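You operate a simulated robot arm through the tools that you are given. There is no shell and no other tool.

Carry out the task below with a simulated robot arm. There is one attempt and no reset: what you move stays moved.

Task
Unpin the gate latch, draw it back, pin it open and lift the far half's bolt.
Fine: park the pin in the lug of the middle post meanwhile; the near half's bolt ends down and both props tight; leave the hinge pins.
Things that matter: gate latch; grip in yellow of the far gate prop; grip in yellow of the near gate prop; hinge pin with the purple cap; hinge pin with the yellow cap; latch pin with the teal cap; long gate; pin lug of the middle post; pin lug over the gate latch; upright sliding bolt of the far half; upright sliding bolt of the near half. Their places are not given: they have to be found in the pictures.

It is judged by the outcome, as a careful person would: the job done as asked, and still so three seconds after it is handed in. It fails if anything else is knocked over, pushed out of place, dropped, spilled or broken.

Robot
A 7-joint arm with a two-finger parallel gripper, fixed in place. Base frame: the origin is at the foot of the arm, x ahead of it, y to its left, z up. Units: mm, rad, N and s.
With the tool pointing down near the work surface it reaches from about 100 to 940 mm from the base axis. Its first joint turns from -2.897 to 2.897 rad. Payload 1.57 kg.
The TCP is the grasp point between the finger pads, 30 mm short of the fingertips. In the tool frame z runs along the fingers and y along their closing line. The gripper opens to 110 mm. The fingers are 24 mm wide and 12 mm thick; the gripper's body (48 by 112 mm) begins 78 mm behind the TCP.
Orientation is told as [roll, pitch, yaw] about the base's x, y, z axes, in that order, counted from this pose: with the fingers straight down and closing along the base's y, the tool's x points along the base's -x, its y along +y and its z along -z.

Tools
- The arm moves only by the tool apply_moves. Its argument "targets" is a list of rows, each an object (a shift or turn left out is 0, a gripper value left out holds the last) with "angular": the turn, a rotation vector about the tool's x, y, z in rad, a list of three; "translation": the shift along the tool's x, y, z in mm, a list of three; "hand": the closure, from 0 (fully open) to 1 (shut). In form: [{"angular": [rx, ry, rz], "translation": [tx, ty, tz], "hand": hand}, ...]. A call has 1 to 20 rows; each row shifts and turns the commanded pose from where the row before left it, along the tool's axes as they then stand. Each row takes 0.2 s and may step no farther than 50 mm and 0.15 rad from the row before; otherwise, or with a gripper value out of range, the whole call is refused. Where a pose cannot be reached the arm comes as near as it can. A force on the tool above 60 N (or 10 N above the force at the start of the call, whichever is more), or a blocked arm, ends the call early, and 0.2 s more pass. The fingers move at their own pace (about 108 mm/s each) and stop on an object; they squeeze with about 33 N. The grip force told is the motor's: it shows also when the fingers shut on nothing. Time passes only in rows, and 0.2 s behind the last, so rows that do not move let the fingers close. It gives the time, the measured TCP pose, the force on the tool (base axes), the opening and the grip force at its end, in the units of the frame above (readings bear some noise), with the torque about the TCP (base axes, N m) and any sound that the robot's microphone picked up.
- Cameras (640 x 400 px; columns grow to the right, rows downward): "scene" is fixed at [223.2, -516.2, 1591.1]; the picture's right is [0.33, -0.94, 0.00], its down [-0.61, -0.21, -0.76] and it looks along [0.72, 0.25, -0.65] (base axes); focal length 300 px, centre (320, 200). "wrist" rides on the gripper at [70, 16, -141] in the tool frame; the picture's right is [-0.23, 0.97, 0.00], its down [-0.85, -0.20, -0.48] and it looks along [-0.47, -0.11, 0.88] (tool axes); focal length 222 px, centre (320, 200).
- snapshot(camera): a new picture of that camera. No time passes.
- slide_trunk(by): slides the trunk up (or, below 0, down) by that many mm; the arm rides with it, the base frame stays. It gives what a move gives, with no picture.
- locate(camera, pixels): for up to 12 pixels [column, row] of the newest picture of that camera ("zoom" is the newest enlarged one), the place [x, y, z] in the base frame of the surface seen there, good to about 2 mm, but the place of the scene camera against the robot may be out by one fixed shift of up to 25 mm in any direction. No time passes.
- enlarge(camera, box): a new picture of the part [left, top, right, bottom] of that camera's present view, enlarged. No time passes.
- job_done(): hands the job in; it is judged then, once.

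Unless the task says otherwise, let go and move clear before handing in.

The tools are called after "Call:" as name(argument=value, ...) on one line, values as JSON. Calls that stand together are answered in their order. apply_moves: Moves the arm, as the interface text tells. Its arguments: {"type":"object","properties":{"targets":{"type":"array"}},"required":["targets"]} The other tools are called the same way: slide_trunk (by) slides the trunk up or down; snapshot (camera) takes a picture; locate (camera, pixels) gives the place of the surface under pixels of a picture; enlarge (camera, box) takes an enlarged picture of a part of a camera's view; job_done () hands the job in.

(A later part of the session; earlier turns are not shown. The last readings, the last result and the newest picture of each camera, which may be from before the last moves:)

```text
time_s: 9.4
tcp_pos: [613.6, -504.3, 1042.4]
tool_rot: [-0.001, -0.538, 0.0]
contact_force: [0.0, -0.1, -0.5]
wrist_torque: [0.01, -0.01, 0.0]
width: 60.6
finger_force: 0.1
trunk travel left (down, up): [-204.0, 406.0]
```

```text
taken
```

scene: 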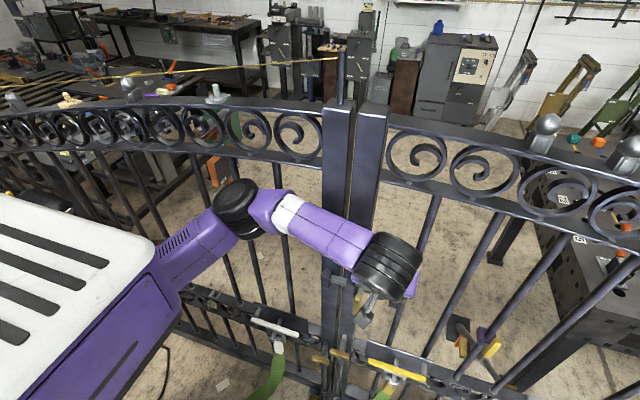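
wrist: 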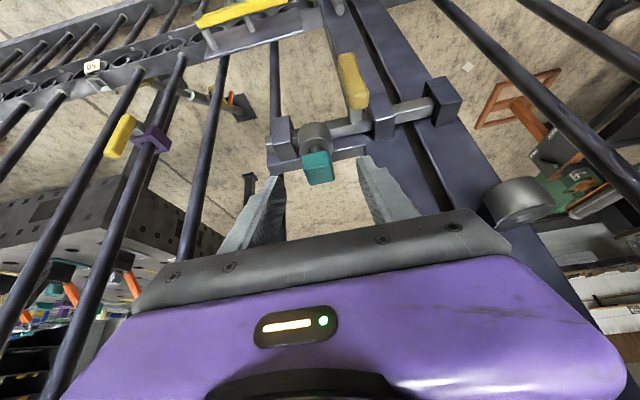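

Aligned (TCP (613.6,-504.3,1042.4), no contact). I'll re-measure the cap from here before the last 32 mm.

Call:
enlarge(camera="wrist", box=[250, 100, 390, 200])

Call:
locate(camera="wrist", pixels=[[305, 160], [317, 158], [328, 156], [317, 168], [319, 178], [309, 181], [329, 178], [316, 138], [301, 140], [330, 140]])

```text
4.00 times, centred on (320, 150) of wrist
```

zoom: 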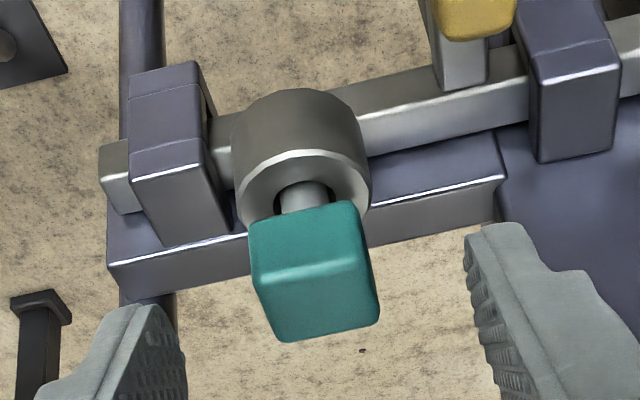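

```text
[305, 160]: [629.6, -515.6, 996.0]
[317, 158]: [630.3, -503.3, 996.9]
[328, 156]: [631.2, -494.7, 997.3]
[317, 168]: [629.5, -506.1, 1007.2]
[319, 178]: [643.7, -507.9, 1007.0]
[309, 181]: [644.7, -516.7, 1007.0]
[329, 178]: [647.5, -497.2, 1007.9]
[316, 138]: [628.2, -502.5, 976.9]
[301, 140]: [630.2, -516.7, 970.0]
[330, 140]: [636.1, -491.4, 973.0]
```

Cap readings are consistent (centre ≈ (640.5,-505.3,998)). I'll advance the last 32 mm along the fingers and close gently on it.

Call:
apply_moves(targets=[{"translation": [-1, -1, 10]}, {"translation": [-1, 0, 12]}, {"translation": [0, 0, 9]}, {"translation": [0, 0, 0]}])

Call:
enlarge(camera="wrist", box=[240, 120, 400, 230])

Call:
enlarge(camera="scene", box=[330, 240, 430, 330])

```text
time_s: 10.4
tcp_pos: [632.5, -505.0, 1018.6]
tool_rot: [0.0, -0.538, 0.0]
contact_force: [-0.8, 0.5, 0.3]
wrist_torque: [-0.01, -0.01, -0.02]
width: 60.2
finger_force: 0.0
trunk travel left (down, up): [-204.0, 406.0]
```

```text
3.64 times, centred on (320, 175) of wrist
```

zoom: 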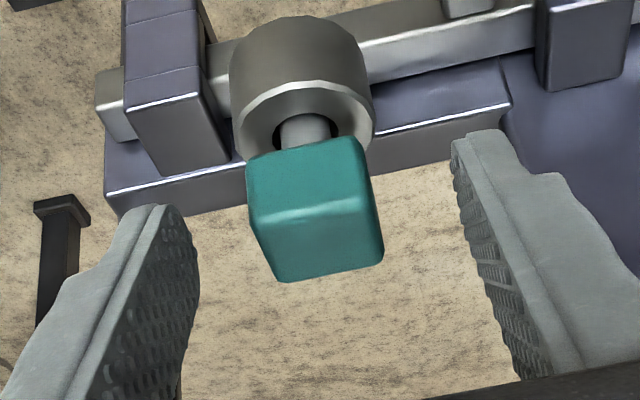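

```text
4.44 times, centred on (380, 285) of scene
```

zoom: 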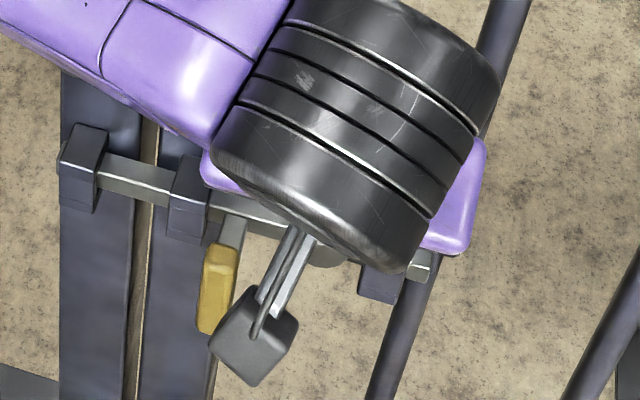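

The cap sits between the fingertips with TCP y matching the cap's centre. Now I'll close the fingers.

Call:
apply_moves(targets=[{"hand": 1.0}, {"hand": 1.0}, {"hand": 1.0}, {"hand": 1.0}])

Call:
enlarge(camera="wrist", box=[240, 120, 400, 230])

```text
time_s: 11.4
tcp_pos: [633.0, -504.5, 1019.3]
tool_rot: [0.004, -0.537, 0.0]
contact_force: [0.0, -1.0, 0.5]
wrist_torque: [0.03, 0.02, 0.02]
width: 25.6
finger_force: 33.3
trunk travel left (down, up): [-204.0, 406.0]
```

```text
3.64 times, centred on (320, 175) of wrist
```

zoom: 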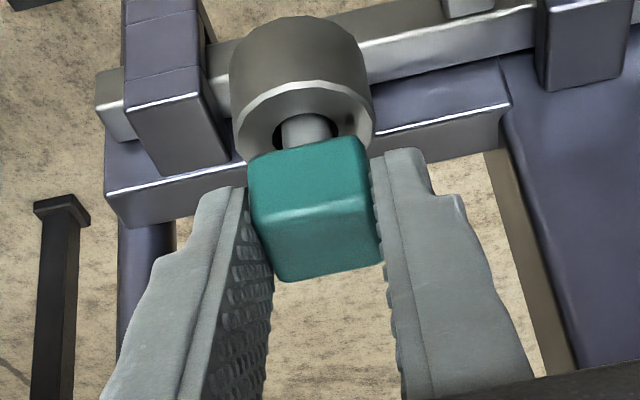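

The grip holds at 25.6 mm with 33 N. I'll lift straight up in base z, beginning with 30 mm, watching the force.

Call:
apply_moves(targets=[{"translation": [-5.1, 0, -8.6]}, {"translation": [-5.1, 0, -8.6]}, {"translation": [-5.1, 0, -8.6]}])

Call:
enlarge(camera="wrist", box=[240, 90, 400, 230])

```text
time_s: 12.2
tcp_pos: [631.9, -505.5, 1048.5]
tool_rot: [0.001, -0.537, 0.001]
contact_force: [-0.2, 0.1, -1.1]
wrist_torque: [0.03, 0.02, 0.0]
width: 0.0
finger_force: 21.4
trunk travel left (down, up): [-204.0, 406.0]
```

```text
2.86 times, centred on (320, 160) of wrist
```

zoom: 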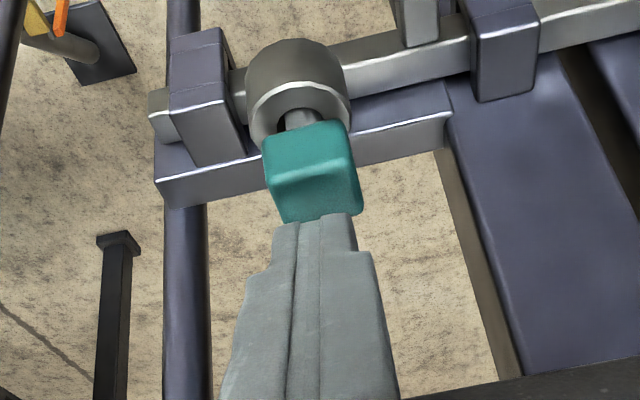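

The fingers slipped off the cap because only their tapered tips held it; the pin is still seated in its lug. I need a deeper grip, so I'll rise, open, and pitch further forward so the fingers pass over the lug rather than into it.

Call:
apply_moves(targets=[{"translation": [-5.1, 0, -8.6], "hand": 0.45}, {"translation": [-5.1, 0, -8.6]}, {"translation": [-5.1, 0, -8.6]}, {"angular": [0, -0.1, 0]}, {"angular": [0, -0.1, 0]}, {"angular": [0, -0.1, 0]}, {"angular": [0, -0.1, 0]}, {}])

Call:
snapshot(camera="wrist")

Call:
snapshot(camera="scene")

```text
time_s: 14.0
tcp_pos: [631.0, -505.2, 1079.2]
tool_rot: [0.0, -0.937, 0.0]
contact_force: [0.3, -0.2, -0.4]
wrist_torque: [0.0, -0.02, -0.03]
width: 60.3
finger_force: 0.1
trunk travel left (down, up): [-204.0, 406.0]
```

```text
taken
```

wrist: 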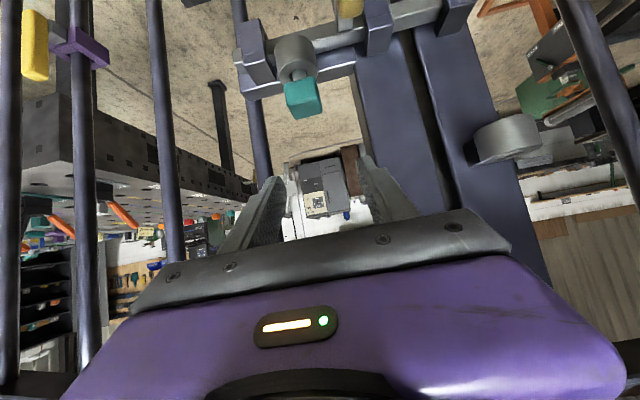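

```text
taken
```

scene: 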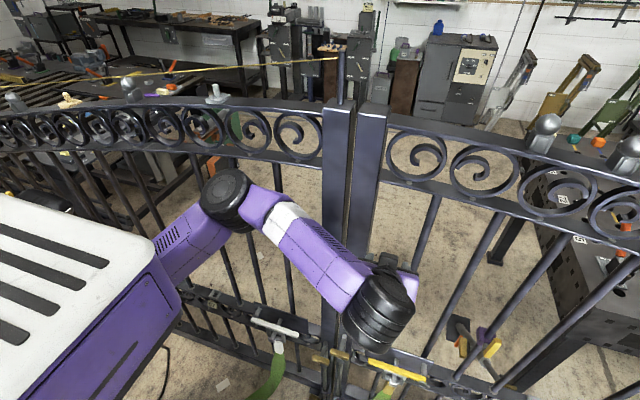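

Pitch −0.937 is reachable here. I'll inspect the pin cap after the slip, and try a bit more pitch.

Call:
enlarge(camera="wrist", box=[230, 10, 390, 130])

Call:
apply_moves(targets=[{"angular": [0, -0.1, 0]}, {"angular": [0, -0.1, 0]}, {}])

Call:
enlarge(camera="wrist", box=[230, 0, 390, 120])

```text
3.33 times, centred on (310, 70) of wrist
```

zoom: 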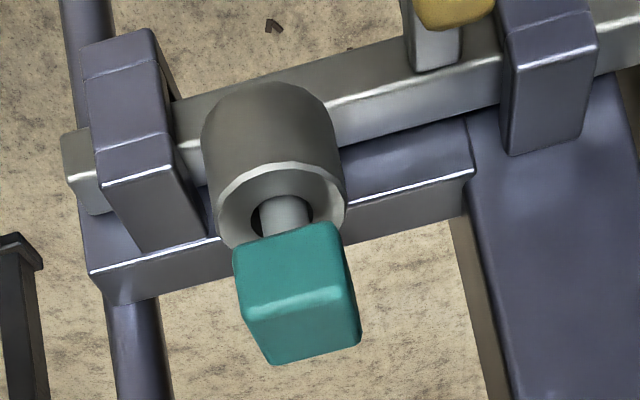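

```text
time_s: 14.8
tcp_pos: [632.7, -505.4, 1077.9]
tool_rot: [0.002, -1.137, 0.001]
contact_force: [-0.1, -0.7, 0.6]
wrist_torque: [0.0, 0.02, 0.03]
width: 60.5
finger_force: 0.1
trunk travel left (down, up): [-204.0, 406.0]
```

```text
3.33 times, centred on (310, 60) of wrist
```

zoom: 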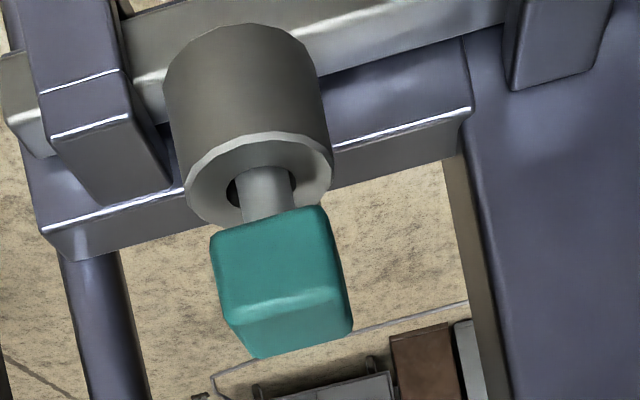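

Pitch −1.137 is reachable too, and the pin is where it was. I'll descend vertically beside the cap with open fingers, stopping slightly early to check.

Call:
locate(camera="zoom", pixels=[[295, 325], [280, 265], [220, 262], [335, 245], [265, 195], [260, 150]])

Call:
apply_moves(targets=[{"translation": [13.2, 0, 6.2]}, {"translation": [13.2, 0, 6.2]}, {"translation": [13.2, 0, 6.2]}, {"translation": [13.2, 0, 6.2]}, {}])

Call:
snapshot(camera="wrist")

Call:
snapshot(camera="scene")

```text
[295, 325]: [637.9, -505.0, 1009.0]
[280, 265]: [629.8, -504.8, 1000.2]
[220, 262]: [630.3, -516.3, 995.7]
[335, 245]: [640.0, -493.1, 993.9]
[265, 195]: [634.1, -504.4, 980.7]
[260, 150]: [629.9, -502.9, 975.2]
```

```text
time_s: 16.0
tcp_pos: [632.3, -504.1, 1018.0]
tool_rot: [0.003, -1.136, -0.002]
contact_force: [0.2, 0.4, -0.2]
wrist_torque: [0.02, -0.05, 0.01]
width: 60.4
finger_force: 0.1
trunk travel left (down, up): [-204.0, 406.0]
```

```text
taken
```

wrist: 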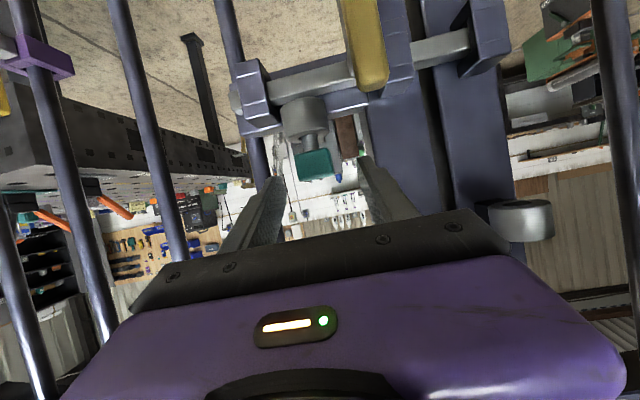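

```text
taken
```

scene: 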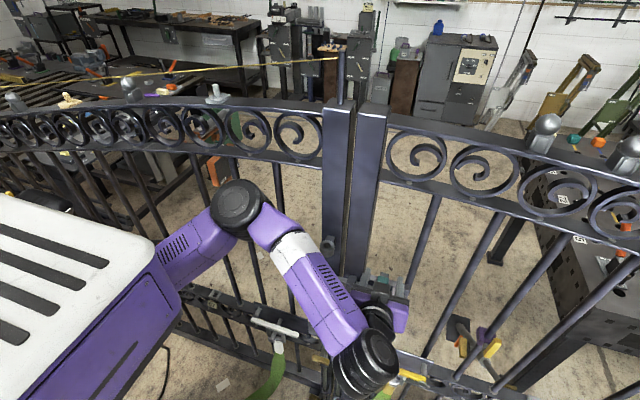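

Fingers straddle the cap cleanly. I'll go down the last 14 mm to put the cap well inside the pads, then close.

Call:
apply_moves(targets=[{"translation": [6.2, -0.5, 3.2]}, {"translation": [6.2, -0.5, 3.3]}, {}, {"hand": 1.0}, {"hand": 1.0}, {"hand": 1.0}, {"hand": 1.0}])

Call:
enlarge(camera="wrist", box=[230, 60, 410, 210])

```text
time_s: 17.6
tcp_pos: [631.7, -505.7, 1004.9]
tool_rot: [0.003, -1.135, -0.003]
contact_force: [-0.2, -0.3, 0.1]
wrist_torque: [-0.01, 0.02, 0.0]
width: 25.2
finger_force: 33.2
trunk travel left (down, up): [-204.0, 406.0]
```

```text
2.67 times, centred on (320, 135) of wrist
```

zoom: 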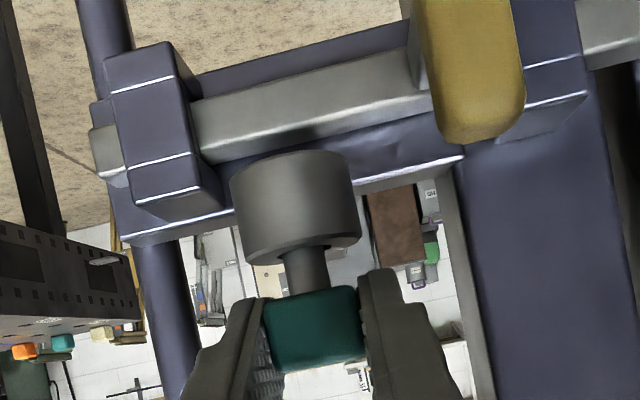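

The cap is now well inside the pads (25.2 mm, 33 N). I'll lift straight up 30 mm and check that it comes along.

Call:
apply_moves(targets=[{"translation": [-4.5, 0, -2.1]}, {"translation": [-4.5, 0, -2.1]}, {"translation": [-9.06, 0, -4.22]}, {"translation": [-9.06, 0, -4.22]}])

Call:
enlarge(camera="wrist", box=[230, 60, 410, 210])

```text
time_s: 18.6
tcp_pos: [631.5, -506.8, 1035.4]
tool_rot: [0.001, -1.137, -0.002]
contact_force: [-0.3, 0.2, -1.4]
wrist_torque: [0.0, -0.02, -0.03]
width: 25.4
finger_force: 33.2
trunk travel left (down, up): [-204.0, 406.0]
```

```text
2.67 times, centred on (320, 135) of wrist
```

zoom: 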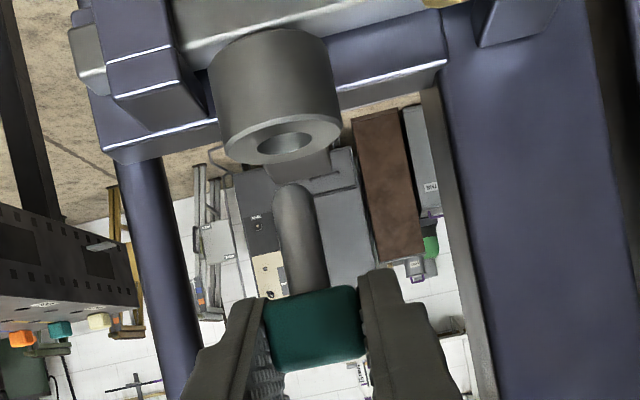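

The pin is out and held, its tip just above the lug. I'll locate its tip and cap so I know the stem length for parking.

Call:
locate(camera="zoom", pixels=[[293, 192], [302, 240], [312, 280], [282, 145], [245, 145], [330, 120], [283, 60], [315, 325]])

Call:
snapshot(camera="scene")

Call:
enlarge(camera="scene", box=[310, 230, 430, 320])

```text
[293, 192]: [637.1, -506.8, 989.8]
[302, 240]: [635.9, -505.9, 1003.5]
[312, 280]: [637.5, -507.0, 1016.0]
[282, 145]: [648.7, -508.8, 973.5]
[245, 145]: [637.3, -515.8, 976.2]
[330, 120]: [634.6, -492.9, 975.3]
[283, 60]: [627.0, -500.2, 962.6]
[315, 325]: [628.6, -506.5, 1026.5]
```

```text
taken
```

scene: 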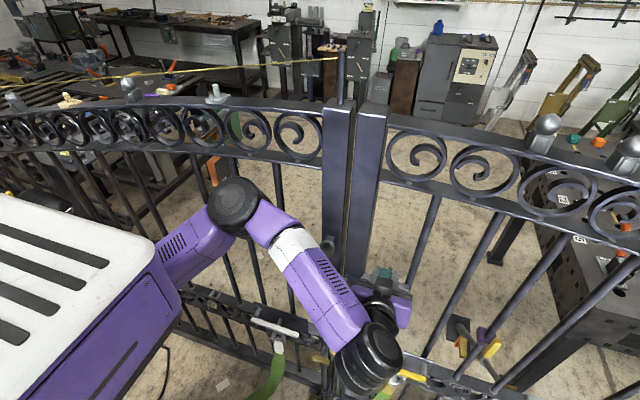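

```text
4.44 times, centred on (370, 275) of scene
```

zoom: 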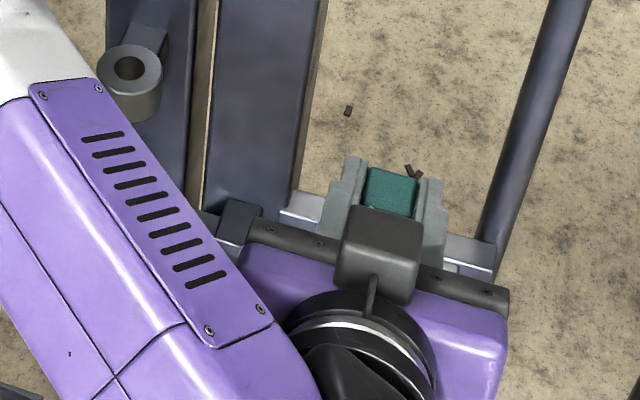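

The pin stem is about 30 mm long (tip z≈988 now), so to park it I need TCP z≈1137 above the middle-post lug. Before moving sideways I'll measure where the elbow is so it doesn't meet the gate.

Call:
locate(camera="scene", pixels=[[232, 205], [255, 195], [225, 185], [250, 225], [258, 210], [180, 250], [300, 250], [370, 360], [150, 245], [160, 280]])

```text
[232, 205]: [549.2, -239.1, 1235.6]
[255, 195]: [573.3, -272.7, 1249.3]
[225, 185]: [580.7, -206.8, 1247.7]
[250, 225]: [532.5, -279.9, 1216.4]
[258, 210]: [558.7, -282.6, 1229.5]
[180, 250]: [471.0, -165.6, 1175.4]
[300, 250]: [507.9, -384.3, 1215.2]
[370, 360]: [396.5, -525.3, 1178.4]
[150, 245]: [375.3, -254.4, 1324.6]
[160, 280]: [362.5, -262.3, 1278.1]
```

The elbow's outer surface is around x≈580, about 85 mm short of the gate. I'll raise the pin straight up to travelling height first.

Call:
apply_moves(targets=[{"translation": [-13.6, 0, -6.3]}, {"translation": [-13.6, 0, -6.3]}, {"translation": [-13.6, 0, -6.3]}, {"translation": [-13.6, 0, -6.3]}, {"translation": [-13.6, 0, -6.3]}, {"translation": [-13.6, 0, -6.3]}, {"translation": [-13.6, 0, -6.3]}, {}])

Call:
snapshot(camera="scene")

Call:
snapshot(camera="wrist")

Call:
locate(camera="scene", pixels=[[232, 205], [235, 185], [222, 190], [245, 200]])

```text
time_s: 20.4
tcp_pos: [640.7, -513.5, 1112.6]
tool_rot: [0.054, -1.105, -0.052]
contact_force: [-0.7, 1.1, -1.2]
wrist_torque: [0.0, -0.01, 0.04]
width: 25.6
finger_force: 33.0
out of reach, approached as far as the arm can: row 7
trunk travel left (down, up): [-204.0, 406.0]
```

```text
taken
```

scene: 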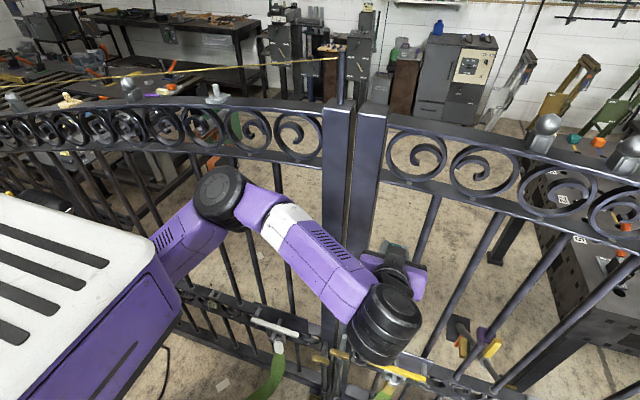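

```text
taken
```

wrist: 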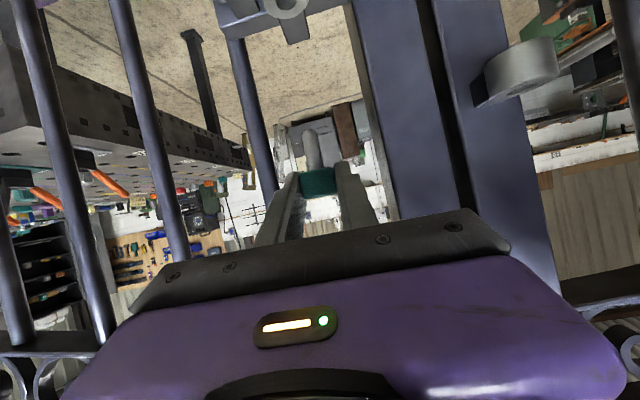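

```text
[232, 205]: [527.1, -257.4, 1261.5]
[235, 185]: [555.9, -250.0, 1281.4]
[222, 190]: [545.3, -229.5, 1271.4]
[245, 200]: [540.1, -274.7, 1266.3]
```

Row 7 hit the arm's limit, so I'll come back down a little and gain the height with the trunk instead.

Call:
apply_moves(targets=[{"translation": [13.6, 0, 6.3]}, {"translation": [13.6, 0, 6.3]}, {"translation": [13.6, 0, 6.3]}, {}])

Call:
slide_trunk(by=90)

Call:
snapshot(camera="scene")

```text
time_s: 21.4
tcp_pos: [638.8, -509.9, 1092.3]
tool_rot: [-0.002, -1.14, 0.001]
contact_force: [-0.3, -1.1, -0.8]
wrist_torque: [0.01, 0.02, -0.02]
width: 25.6
finger_force: 33.4
trunk travel left (down, up): [-204.0, 406.0]
```

```text
time_s: 22.6
tcp_pos: [638.3, -511.8, 1180.0]
tool_rot: [0.003, -1.138, -0.002]
contact_force: [-0.2, 0.6, -0.9]
wrist_torque: [0.01, 0.01, 0.03]
width: 25.7
finger_force: 32.9
trunk travel left (down, up): [-294.0, 316.0]
```

```text
taken
```

scene: 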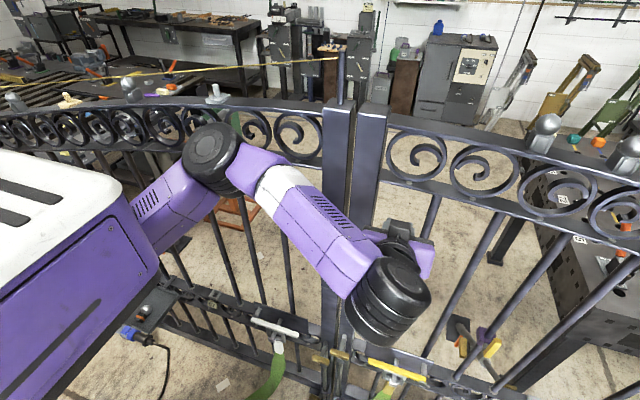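

Now there's height to spare at TCP z=1180. I'll draw back slightly, drop to about z=1150, and start sliding toward the middle-post lug in stages.

Call:
apply_moves(targets=[{"translation": [10.9, 0, 0.3]}, {"translation": [10.9, 0, 0.3]}, {"translation": [10.9, 0, 0.3]}, {"translation": [0, 20, 0]}, {"translation": [0, 20, 0]}, {"translation": [0, 20, 0]}, {}])

Call:
snapshot(camera="scene")

Call:
locate(camera="scene", pixels=[[212, 155], [235, 140], [205, 125], [200, 170]])

```text
time_s: 24.2
tcp_pos: [625.2, -451.1, 1131.0]
tool_rot: [0.047, -1.104, -0.045]
contact_force: [-0.5, -0.2, -1.8]
wrist_torque: [-0.02, -0.01, 0.0]
width: 25.4
finger_force: 32.6
trunk travel left (down, up): [-294.0, 316.0]
```

```text
taken
```

scene: 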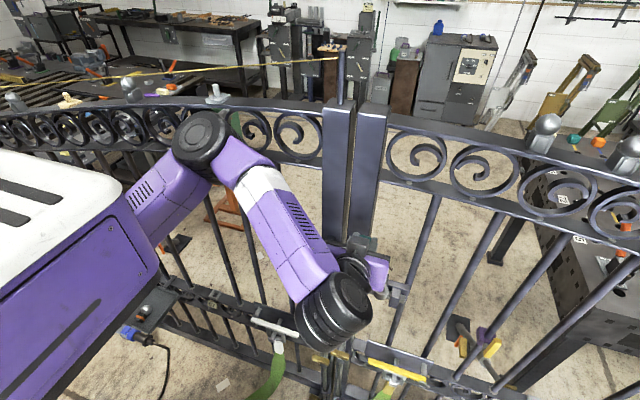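

```text
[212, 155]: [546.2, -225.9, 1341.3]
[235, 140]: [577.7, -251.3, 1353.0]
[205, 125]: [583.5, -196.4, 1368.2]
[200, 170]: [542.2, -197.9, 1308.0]
```

The arm is near a wrist limit when the hand is high relative to the trunk. I'll raise the trunk further and lower the hand relative to it, which should give the wrist room.

Call:
slide_trunk(by=110)

Call:
apply_moves(targets=[{"translation": [13.6, 0, 6.3]}, {"translation": [13.6, 0, 6.3]}, {"translation": [13.6, 0, 6.3]}, {"translation": [13.6, 0, 6.3]}, {}])

Call:
snapshot(camera="scene")

```text
time_s: 25.6
tcp_pos: [628.5, -448.8, 1245.3]
tool_rot: [0.033, -1.102, -0.028]
contact_force: [0.9, 0.8, -1.2]
wrist_torque: [0.01, 0.02, 0.0]
width: 25.5
finger_force: 32.9
trunk travel left (down, up): [-404.0, 206.0]
```

```text
time_s: 26.9
tcp_pos: [626.2, -447.9, 1201.1]
tool_rot: [0.003, -1.138, -0.001]
contact_force: [0.6, -0.8, -1.9]
wrist_torque: [-0.02, -0.02, -0.01]
width: 25.5
finger_force: 32.5
trunk travel left (down, up): [-404.0, 206.0]
```

```text
taken
```

scene: 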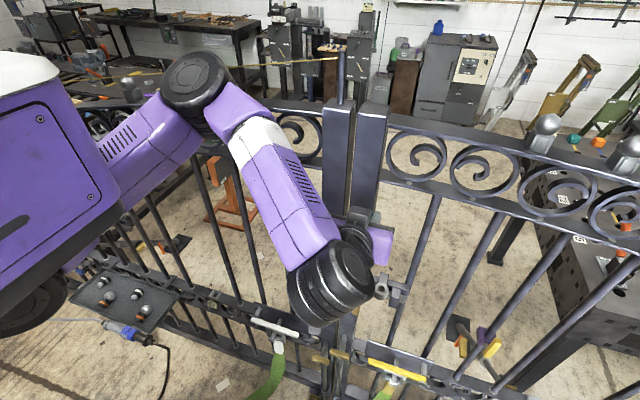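

Orientation is back on command. I'll continue lowering and shift toward the lug while checking the elbow against the top rail.

Call:
locate(camera="scene", pixels=[[195, 80], [225, 65], [190, 60], [215, 105], [205, 130], [175, 150]])

Call:
apply_moves(targets=[{"translation": [13.6, 0, 6.3]}, {"translation": [13.6, 0, 6.3]}, {"translation": [13.6, 0, 6.3]}, {}])

Call:
snapshot(camera="scene")

```text
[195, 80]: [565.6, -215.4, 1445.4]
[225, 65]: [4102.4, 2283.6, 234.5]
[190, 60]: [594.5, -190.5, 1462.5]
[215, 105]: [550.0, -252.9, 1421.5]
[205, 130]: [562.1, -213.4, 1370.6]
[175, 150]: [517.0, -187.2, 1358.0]
```

```text
time_s: 27.9
tcp_pos: [627.3, -449.3, 1157.6]
tool_rot: [0.002, -1.137, -0.002]
contact_force: [-0.2, -0.8, -1.7]
wrist_torque: [-0.01, 0.0, -0.02]
width: 25.2
finger_force: 32.7
trunk travel left (down, up): [-404.0, 206.0]
```

```text
taken
```

scene: 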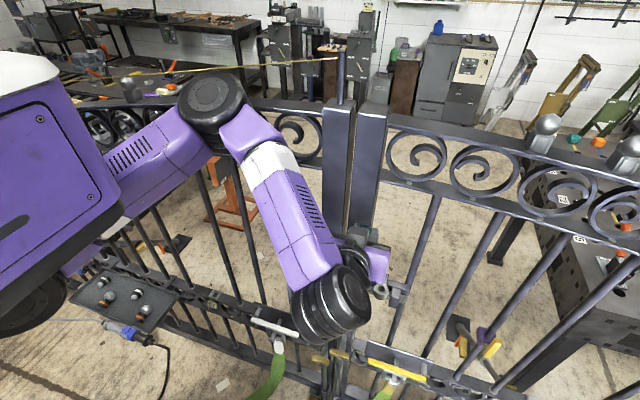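

Good pose, no contact. I'll move +y in steps toward the lug at y≈−371.

Call:
apply_moves(targets=[{"translation": [0, 15, 0]}, {"translation": [0, 15, 0]}, {"translation": [0, 10, 0]}, {}])

Call:
snapshot(camera="scene")

Call:
snapshot(camera="wrist")

Call:
locate(camera="scene", pixels=[[205, 95], [225, 80], [200, 75], [235, 120], [215, 150]])

```text
time_s: 28.9
tcp_pos: [625.8, -407.8, 1156.4]
tool_rot: [0.002, -1.139, -0.001]
contact_force: [0.5, 0.3, -1.2]
wrist_torque: [-0.03, 0.0, 0.01]
width: 25.3
finger_force: 32.9
trunk travel left (down, up): [-404.0, 206.0]
```

```text
taken
```

scene: 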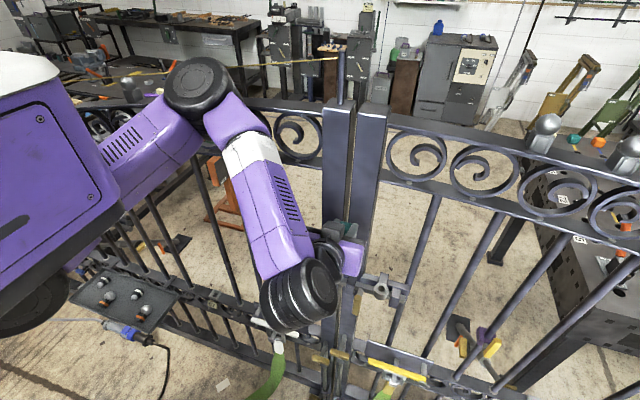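

```text
taken
```

wrist: 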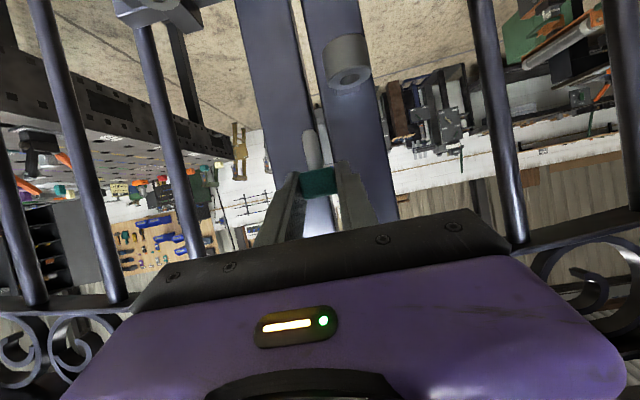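

```text
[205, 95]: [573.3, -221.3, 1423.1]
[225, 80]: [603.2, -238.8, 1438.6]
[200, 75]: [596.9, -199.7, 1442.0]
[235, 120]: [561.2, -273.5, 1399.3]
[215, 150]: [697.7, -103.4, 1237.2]
```

The lug's hole is now visible ahead at wrist (350,75), with the pin tip at (310,140). I'll enlarge and measure both.

Call:
enlarge(camera="wrist", box=[270, 20, 410, 210])

Call:
locate(camera="zoom", pixels=[[325, 110], [395, 110]])

Call:
locate(camera="wrist", pixels=[[310, 133], [311, 145], [313, 160], [331, 85], [369, 73], [349, 78], [345, 50], [340, 90], [318, 182], [305, 182], [330, 180]])

```text
2.11 times, centred on (340, 115) of wrist
```

zoom: 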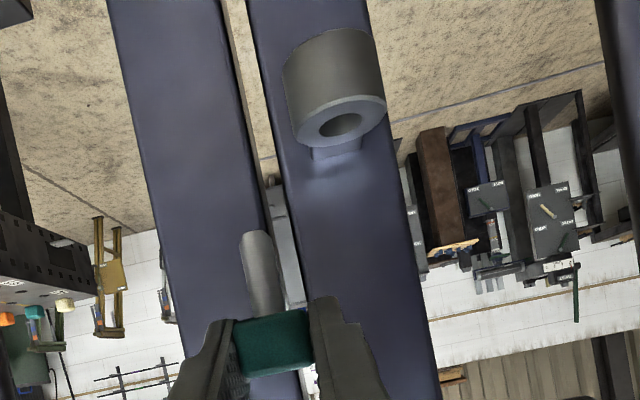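

```text
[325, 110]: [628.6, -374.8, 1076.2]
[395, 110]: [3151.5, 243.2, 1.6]
```

```text
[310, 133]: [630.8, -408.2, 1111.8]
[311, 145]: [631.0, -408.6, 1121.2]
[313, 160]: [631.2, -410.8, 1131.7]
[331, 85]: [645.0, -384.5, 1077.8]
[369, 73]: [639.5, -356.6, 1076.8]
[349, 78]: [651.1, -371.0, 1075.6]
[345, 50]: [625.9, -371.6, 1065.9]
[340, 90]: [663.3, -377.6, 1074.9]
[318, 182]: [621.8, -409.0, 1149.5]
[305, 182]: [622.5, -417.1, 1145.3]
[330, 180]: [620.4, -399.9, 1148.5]
```

Measured: pin tip ≈ (636,-407,1109) and lug hole ≈ (643,-370.5,1078). I'll bring the pin over the hole at this height.

Call:
apply_moves(targets=[{"translation": [-1, 12.3, 2.1]}, {"translation": [-1, 12.3, 2.1]}, {"translation": [-1, 12.2, 2.1]}, {}])

Call:
snapshot(camera="wrist")

Call:
enlarge(camera="wrist", box=[270, 20, 390, 200])

Call:
snapshot(camera="scene")

```text
time_s: 29.9
tcp_pos: [631.9, -372.3, 1156.0]
tool_rot: [0.001, -1.135, 0.0]
contact_force: [0.1, 0.7, -0.9]
wrist_torque: [0.0, 0.01, 0.02]
width: 25.4
finger_force: 33.0
trunk travel left (down, up): [-404.0, 206.0]
```

```text
taken
```

wrist: 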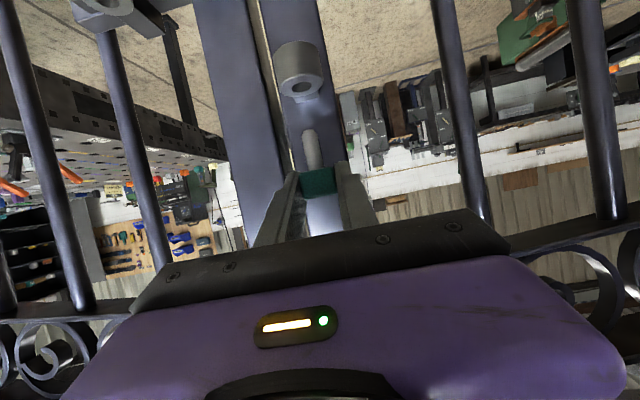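

```text
2.22 times, centred on (330, 110) of wrist
```

zoom: 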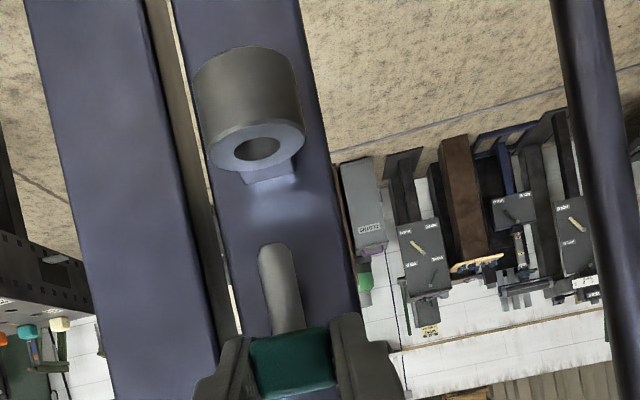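

```text
taken
```

scene: 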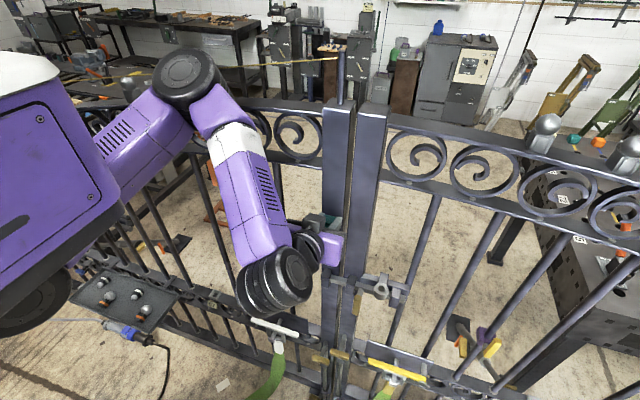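

Pin and hole are nearly aligned. I'll measure stem and ring edges in this same view to get their relative x and y.

Call:
locate(camera="zoom", pixels=[[270, 255], [280, 290], [286, 315], [250, 118], [250, 133], [262, 167], [225, 155], [295, 140], [258, 150], [252, 90], [215, 150], [304, 132]])

Call:
enlarge(camera="scene", box=[290, 190, 390, 290])

```text
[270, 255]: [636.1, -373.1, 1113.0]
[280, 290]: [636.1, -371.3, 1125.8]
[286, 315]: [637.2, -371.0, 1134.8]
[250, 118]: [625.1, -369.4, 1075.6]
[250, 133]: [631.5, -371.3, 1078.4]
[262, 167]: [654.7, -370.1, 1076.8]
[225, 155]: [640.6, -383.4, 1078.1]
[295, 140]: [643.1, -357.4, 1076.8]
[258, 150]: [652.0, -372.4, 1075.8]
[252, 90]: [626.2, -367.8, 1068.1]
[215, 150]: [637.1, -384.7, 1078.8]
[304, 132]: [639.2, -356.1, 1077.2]
```

```text
4.00 times, centred on (340, 240) of scene
```

zoom: 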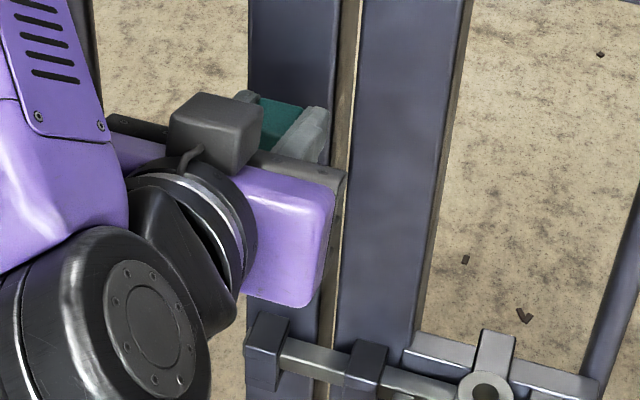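

Ring spans x 625–657 and y −384.7…−356 (centre ≈ (641.5,-370.4)); the stem axis is ≈ (642,-372.3). I'll shift +2 mm in y and descend until the tip is just at the lug's top, then check.

Call:
apply_moves(targets=[{"translation": [0, 2, 0]}, {"translation": [9.07, 0, 4.22]}, {"translation": [9.07, 0, 4.22]}, {"translation": [4.5, 0, 2.1]}, {}])

Call:
enlarge(camera="wrist", box=[260, 60, 380, 200])

```text
time_s: 31.1
tcp_pos: [634.0, -369.1, 1131.3]
tool_rot: [0.001, -1.134, -0.001]
contact_force: [0.4, -0.7, -0.9]
wrist_torque: [0.02, 0.01, 0.01]
width: 25.5
finger_force: 32.8
trunk travel left (down, up): [-404.0, 206.0]
```

```text
2.86 times, centred on (320, 130) of wrist
```

zoom: 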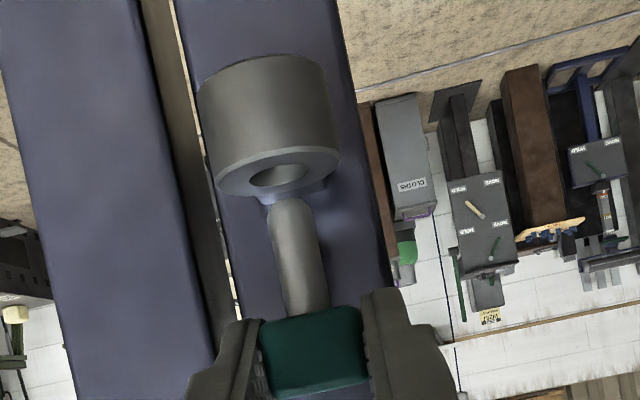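

The tip is just above the ring. I'll re-measure the relative offset here.

Call:
locate(camera="zoom", pixels=[[292, 215], [298, 250], [305, 290], [270, 150], [285, 165], [225, 183], [330, 160], [215, 175], [337, 155], [280, 195], [270, 110]])

```text
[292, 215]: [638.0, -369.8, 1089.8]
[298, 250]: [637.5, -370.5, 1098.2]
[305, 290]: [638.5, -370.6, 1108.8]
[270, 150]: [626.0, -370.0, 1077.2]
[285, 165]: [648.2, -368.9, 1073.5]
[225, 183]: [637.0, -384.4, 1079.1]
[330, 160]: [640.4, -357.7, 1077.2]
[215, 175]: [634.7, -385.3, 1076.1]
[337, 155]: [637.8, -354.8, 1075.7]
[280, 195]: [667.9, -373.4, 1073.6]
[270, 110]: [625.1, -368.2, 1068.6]
```

The pin axis is about 2.5 mm too far in +x relative to the hole. I'll correct that and descend slowly until the tip enters.

Call:
apply_moves(targets=[{"translation": [1.06, 0, -2.27]}, {}, {"translation": [3.63, 0, 1.69]}, {"translation": [3.63, 0, 1.69]}, {"translation": [3.63, 0, 1.69]}, {}])

Call:
enlarge(camera="wrist", box=[260, 60, 380, 200])

```text
time_s: 32.5
tcp_pos: [630.7, -369.4, 1124.2]
tool_rot: [-0.002, -1.142, 0.003]
contact_force: [0.4, -0.6, -1.9]
wrist_torque: [-0.02, -0.05, -0.03]
width: 25.7
finger_force: 32.9
trunk travel left (down, up): [-404.0, 206.0]
```

```text
2.86 times, centred on (320, 130) of wrist
```

zoom: 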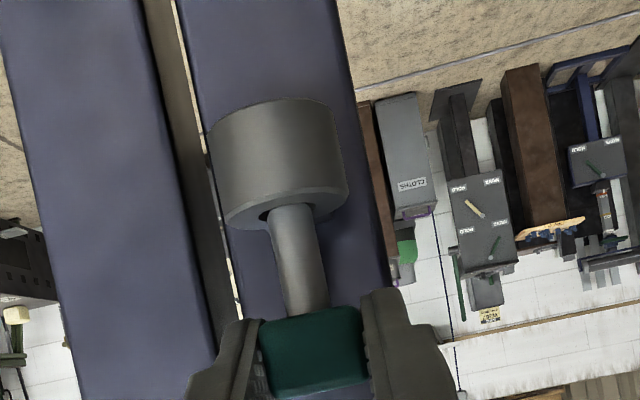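

The tip appears to be at the mouth of the hole. I'll continue down in small steps while watching the force.

Call:
apply_moves(targets=[{"translation": [1.8, 0, 0.85]}, {"translation": [1.8, 0, 0.85]}, {}])

Call:
enlarge(camera="wrist", box=[260, 60, 380, 200])

```text
time_s: 33.2
tcp_pos: [629.8, -369.4, 1121.9]
tool_rot: [-0.012, -1.148, 0.014]
contact_force: [10.2, -6.5, 2.5]
wrist_torque: [-0.26, -0.42, -0.07]
width: 25.5
finger_force: 32.9
trunk travel left (down, up): [-404.0, 206.0]
```

```text
2.86 times, centred on (320, 130) of wrist
```

zoom: 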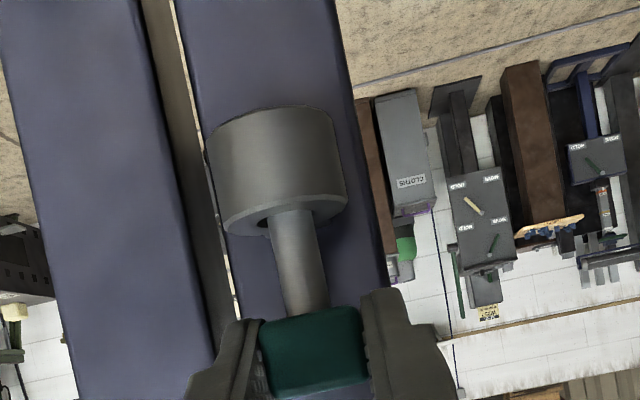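

Side forces (+10 N x, −6.5 N y) show the tip is inside but rubbing; I'll ease the pin +x and −y by about 1.5 mm and re-read.

Call:
apply_moves(targets=[{"translation": [-0.6, -1, 1.4]}, {}])

```text
time_s: 33.9
tcp_pos: [629.9, -371.8, 1122.0]
tool_rot: [-0.007, -1.145, 0.005]
contact_force: [-0.3, -0.1, 0.0]
wrist_torque: [0.02, 0.03, -0.01]
width: 25.4
finger_force: 33.5
trunk travel left (down, up): [-404.0, 206.0]
```

Side force vanished. I'll continue descending 6 mm.

Call:
apply_moves(targets=[{"translation": [2.72, 0, 1.27]}, {"translation": [2.72, 0, 1.27]}, {}])

Call:
enlarge(camera="wrist", box=[260, 60, 380, 200])

```text
time_s: 34.6
tcp_pos: [631.6, -369.6, 1120.5]
tool_rot: [-0.016, -1.153, 0.015]
contact_force: [0.2, -0.3, -0.8]
wrist_torque: [0.02, -0.01, 0.01]
width: 25.6
finger_force: 32.9
trunk travel left (down, up): [-404.0, 206.0]
```

```text
2.86 times, centred on (320, 130) of wrist
```

zoom: 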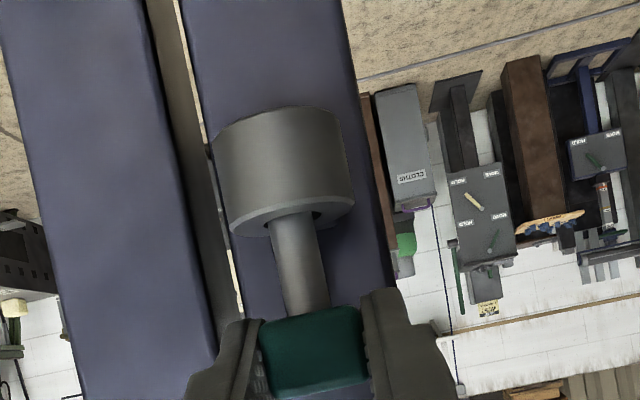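

The measured height lags my commands by ~11 mm with no tool force, so some other part of the arm may be limiting. I'll look at the scene.

Call:
snapshot(camera="scene")

Call:
enlarge(camera="scene", box=[130, 30, 350, 330])

Call:
locate(camera="scene", pixels=[[200, 85], [220, 75], [200, 60], [230, 110], [215, 125], [275, 330], [300, 290], [265, 250], [185, 120], [245, 90]])

```text
taken
```

scene: 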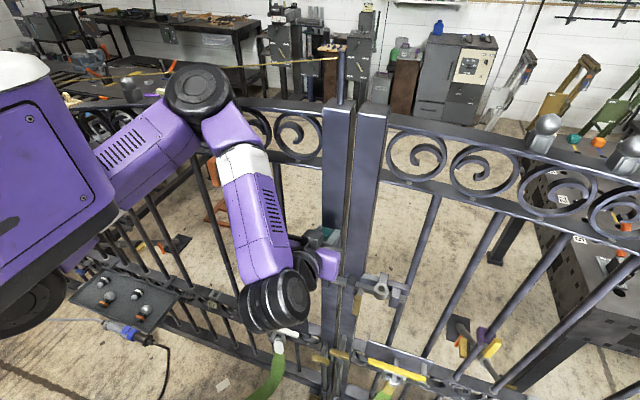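

```text
1.33 times, centred on (240, 180) of scene
```

zoom: 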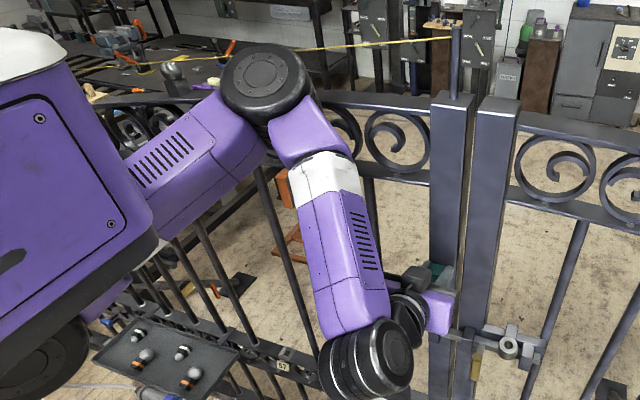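

```text
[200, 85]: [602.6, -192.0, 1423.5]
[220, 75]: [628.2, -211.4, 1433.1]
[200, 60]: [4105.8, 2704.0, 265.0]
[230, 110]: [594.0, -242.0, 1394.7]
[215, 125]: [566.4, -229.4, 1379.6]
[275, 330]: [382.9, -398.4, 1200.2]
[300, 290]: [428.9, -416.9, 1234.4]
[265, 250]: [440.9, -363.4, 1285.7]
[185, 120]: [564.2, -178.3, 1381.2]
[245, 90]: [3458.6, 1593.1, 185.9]
```

The elbow (x≈628 at z≈1430) is leaning on the gate's top rail. I'll back the command off to relieve it, then raise the trunk so the elbow clears above the rail, taking the pin back out of the hole for now.

Call:
apply_moves(targets=[{"translation": [-5.4, 0, -2.5]}, {"translation": [-5.4, 0, -2.5]}, {}])

Call:
slide_trunk(by=60)

Call:
snapshot(camera="scene")

Call:
enlarge(camera="wrist", box=[230, 20, 410, 200])

```text
time_s: 35.5
tcp_pos: [629.8, -372.4, 1123.3]
tool_rot: [0.001, -1.14, -0.003]
contact_force: [9.9, 8.2, -4.4]
wrist_torque: [0.39, -0.41, 0.09]
width: 25.8
finger_force: 33.1
trunk travel left (down, up): [-404.0, 206.0]
```

```text
time_s: 36.5
tcp_pos: [634.7, -372.2, 1182.4]
tool_rot: [0.002, -1.137, 0.0]
contact_force: [0.2, 0.3, -1.3]
wrist_torque: [0.02, 0.02, 0.01]
width: 25.5
finger_force: 33.2
trunk travel left (down, up): [-464.0, 146.0]
```

```text
taken
```

scene: 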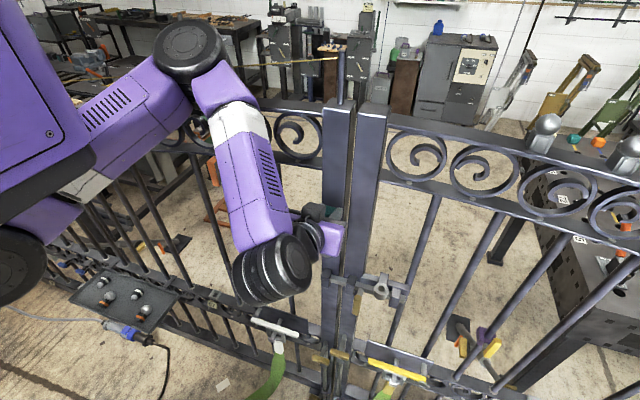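

```text
2.22 times, centred on (320, 110) of wrist
```

zoom: 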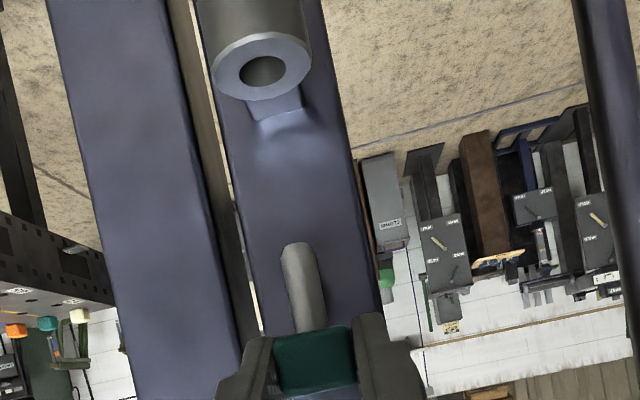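

The pin is still properly held. I'll raise the trunk another 60 mm, then lower the hand and see where the elbow goes.

Call:
slide_trunk(by=60)

Call:
apply_moves(targets=[{"translation": [13.6, 0, 6.3]}, {"translation": [13.6, 0, 6.3]}, {"translation": [13.6, 0, 6.3]}, {"translation": [13.6, 0, 6.3]}, {"translation": [13.6, 0, 6.3]}, {}])

Call:
snapshot(camera="scene")

Call:
locate(camera="scene", pixels=[[195, 45], [225, 50], [185, 30], [215, 80], [235, 90]])

```text
time_s: 37.5
tcp_pos: [633.8, -372.0, 1243.1]
tool_rot: [0.003, -1.136, -0.001]
contact_force: [0.1, 0.8, -1.4]
wrist_torque: [0.0, 0.02, -0.02]
width: 25.6
finger_force: 33.1
trunk travel left (down, up): [-524.0, 86.0]
```

```text
time_s: 38.9
tcp_pos: [632.7, -371.8, 1167.1]
tool_rot: [0.0, -1.137, -0.002]
contact_force: [-0.2, 0.6, -1.4]
wrist_torque: [-0.01, 0.02, 0.01]
width: 25.6
finger_force: 33.2
trunk travel left (down, up): [-524.0, 86.0]
```

```text
taken
```

scene: 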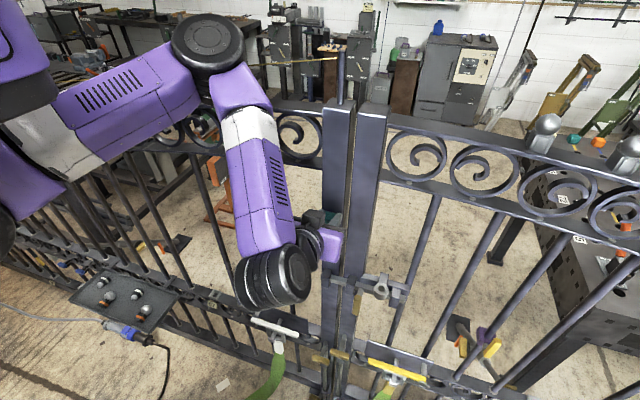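

```text
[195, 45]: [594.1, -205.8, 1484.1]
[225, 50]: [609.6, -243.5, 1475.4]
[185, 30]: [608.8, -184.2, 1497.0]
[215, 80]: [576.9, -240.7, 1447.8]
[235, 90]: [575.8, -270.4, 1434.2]
```

The elbow is now at z≈1485, well above the rail. I'll lower the pin toward the hole and re-measure.

Call:
apply_moves(targets=[{"translation": [9.07, 0, 4.22]}, {"translation": [9.07, 0, 4.22]}, {"translation": [9.07, 0, 4.22]}, {"translation": [4.5, 0, 2.1]}, {}])

Call:
enlarge(camera="wrist", box=[260, 60, 380, 200])

```text
time_s: 40.0
tcp_pos: [632.8, -371.5, 1131.7]
tool_rot: [0.0, -1.135, -0.001]
contact_force: [-0.1, 0.0, -1.0]
wrist_torque: [0.03, 0.05, 0.0]
width: 25.3
finger_force: 33.0
trunk travel left (down, up): [-524.0, 86.0]
```

```text
2.86 times, centred on (320, 130) of wrist
```

zoom: 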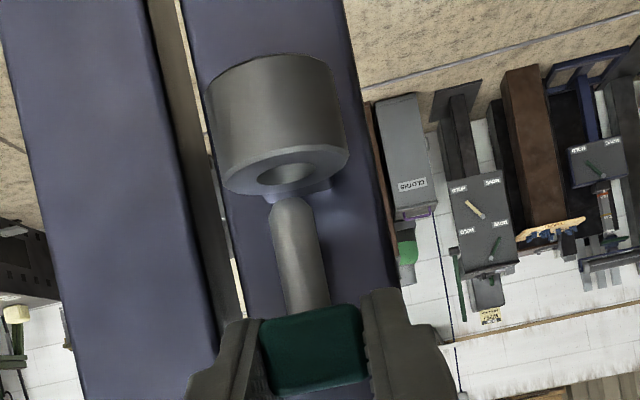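

Call:
locate(camera="zoom", pixels=[[292, 215], [298, 250], [304, 285], [280, 152], [278, 130], [232, 183], [340, 160], [225, 178], [347, 155], [300, 178], [285, 110], [325, 172]])

```text
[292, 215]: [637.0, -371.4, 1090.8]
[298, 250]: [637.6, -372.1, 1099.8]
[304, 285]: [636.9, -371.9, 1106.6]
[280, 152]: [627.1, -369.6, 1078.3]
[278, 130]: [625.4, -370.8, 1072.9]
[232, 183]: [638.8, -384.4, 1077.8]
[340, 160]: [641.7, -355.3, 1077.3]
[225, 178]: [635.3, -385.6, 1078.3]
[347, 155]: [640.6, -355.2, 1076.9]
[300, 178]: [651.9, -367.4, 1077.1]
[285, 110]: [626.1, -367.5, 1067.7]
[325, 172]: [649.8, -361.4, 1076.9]
```

Lug centre fits to about (641.2,-371) while the pin axis is at (643.3,-371.8). I'll shift by (−1.8,+0.6) mm and descend.

Call:
apply_moves(targets=[{"translation": [0.75, 0.6, -1.6]}, {}, {"translation": [3.63, 0, 1.69]}, {"translation": [3.63, 0, 1.69]}, {"translation": [3.63, 0, 1.69]}, {}])

Call:
enlarge(camera="wrist", box=[260, 60, 380, 200])

```text
time_s: 41.5
tcp_pos: [631.1, -370.9, 1119.1]
tool_rot: [0.0, -1.138, -0.002]
contact_force: [-0.6, -0.4, -1.0]
wrist_torque: [0.03, 0.0, 0.0]
width: 25.6
finger_force: 32.3
trunk travel left (down, up): [-524.0, 86.0]
```

```text
2.86 times, centred on (320, 130) of wrist
```

zoom: 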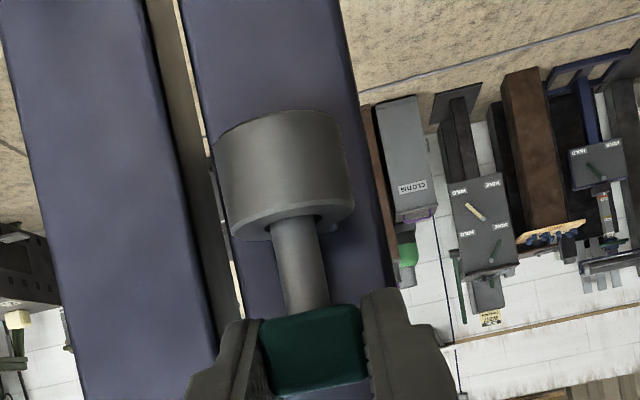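

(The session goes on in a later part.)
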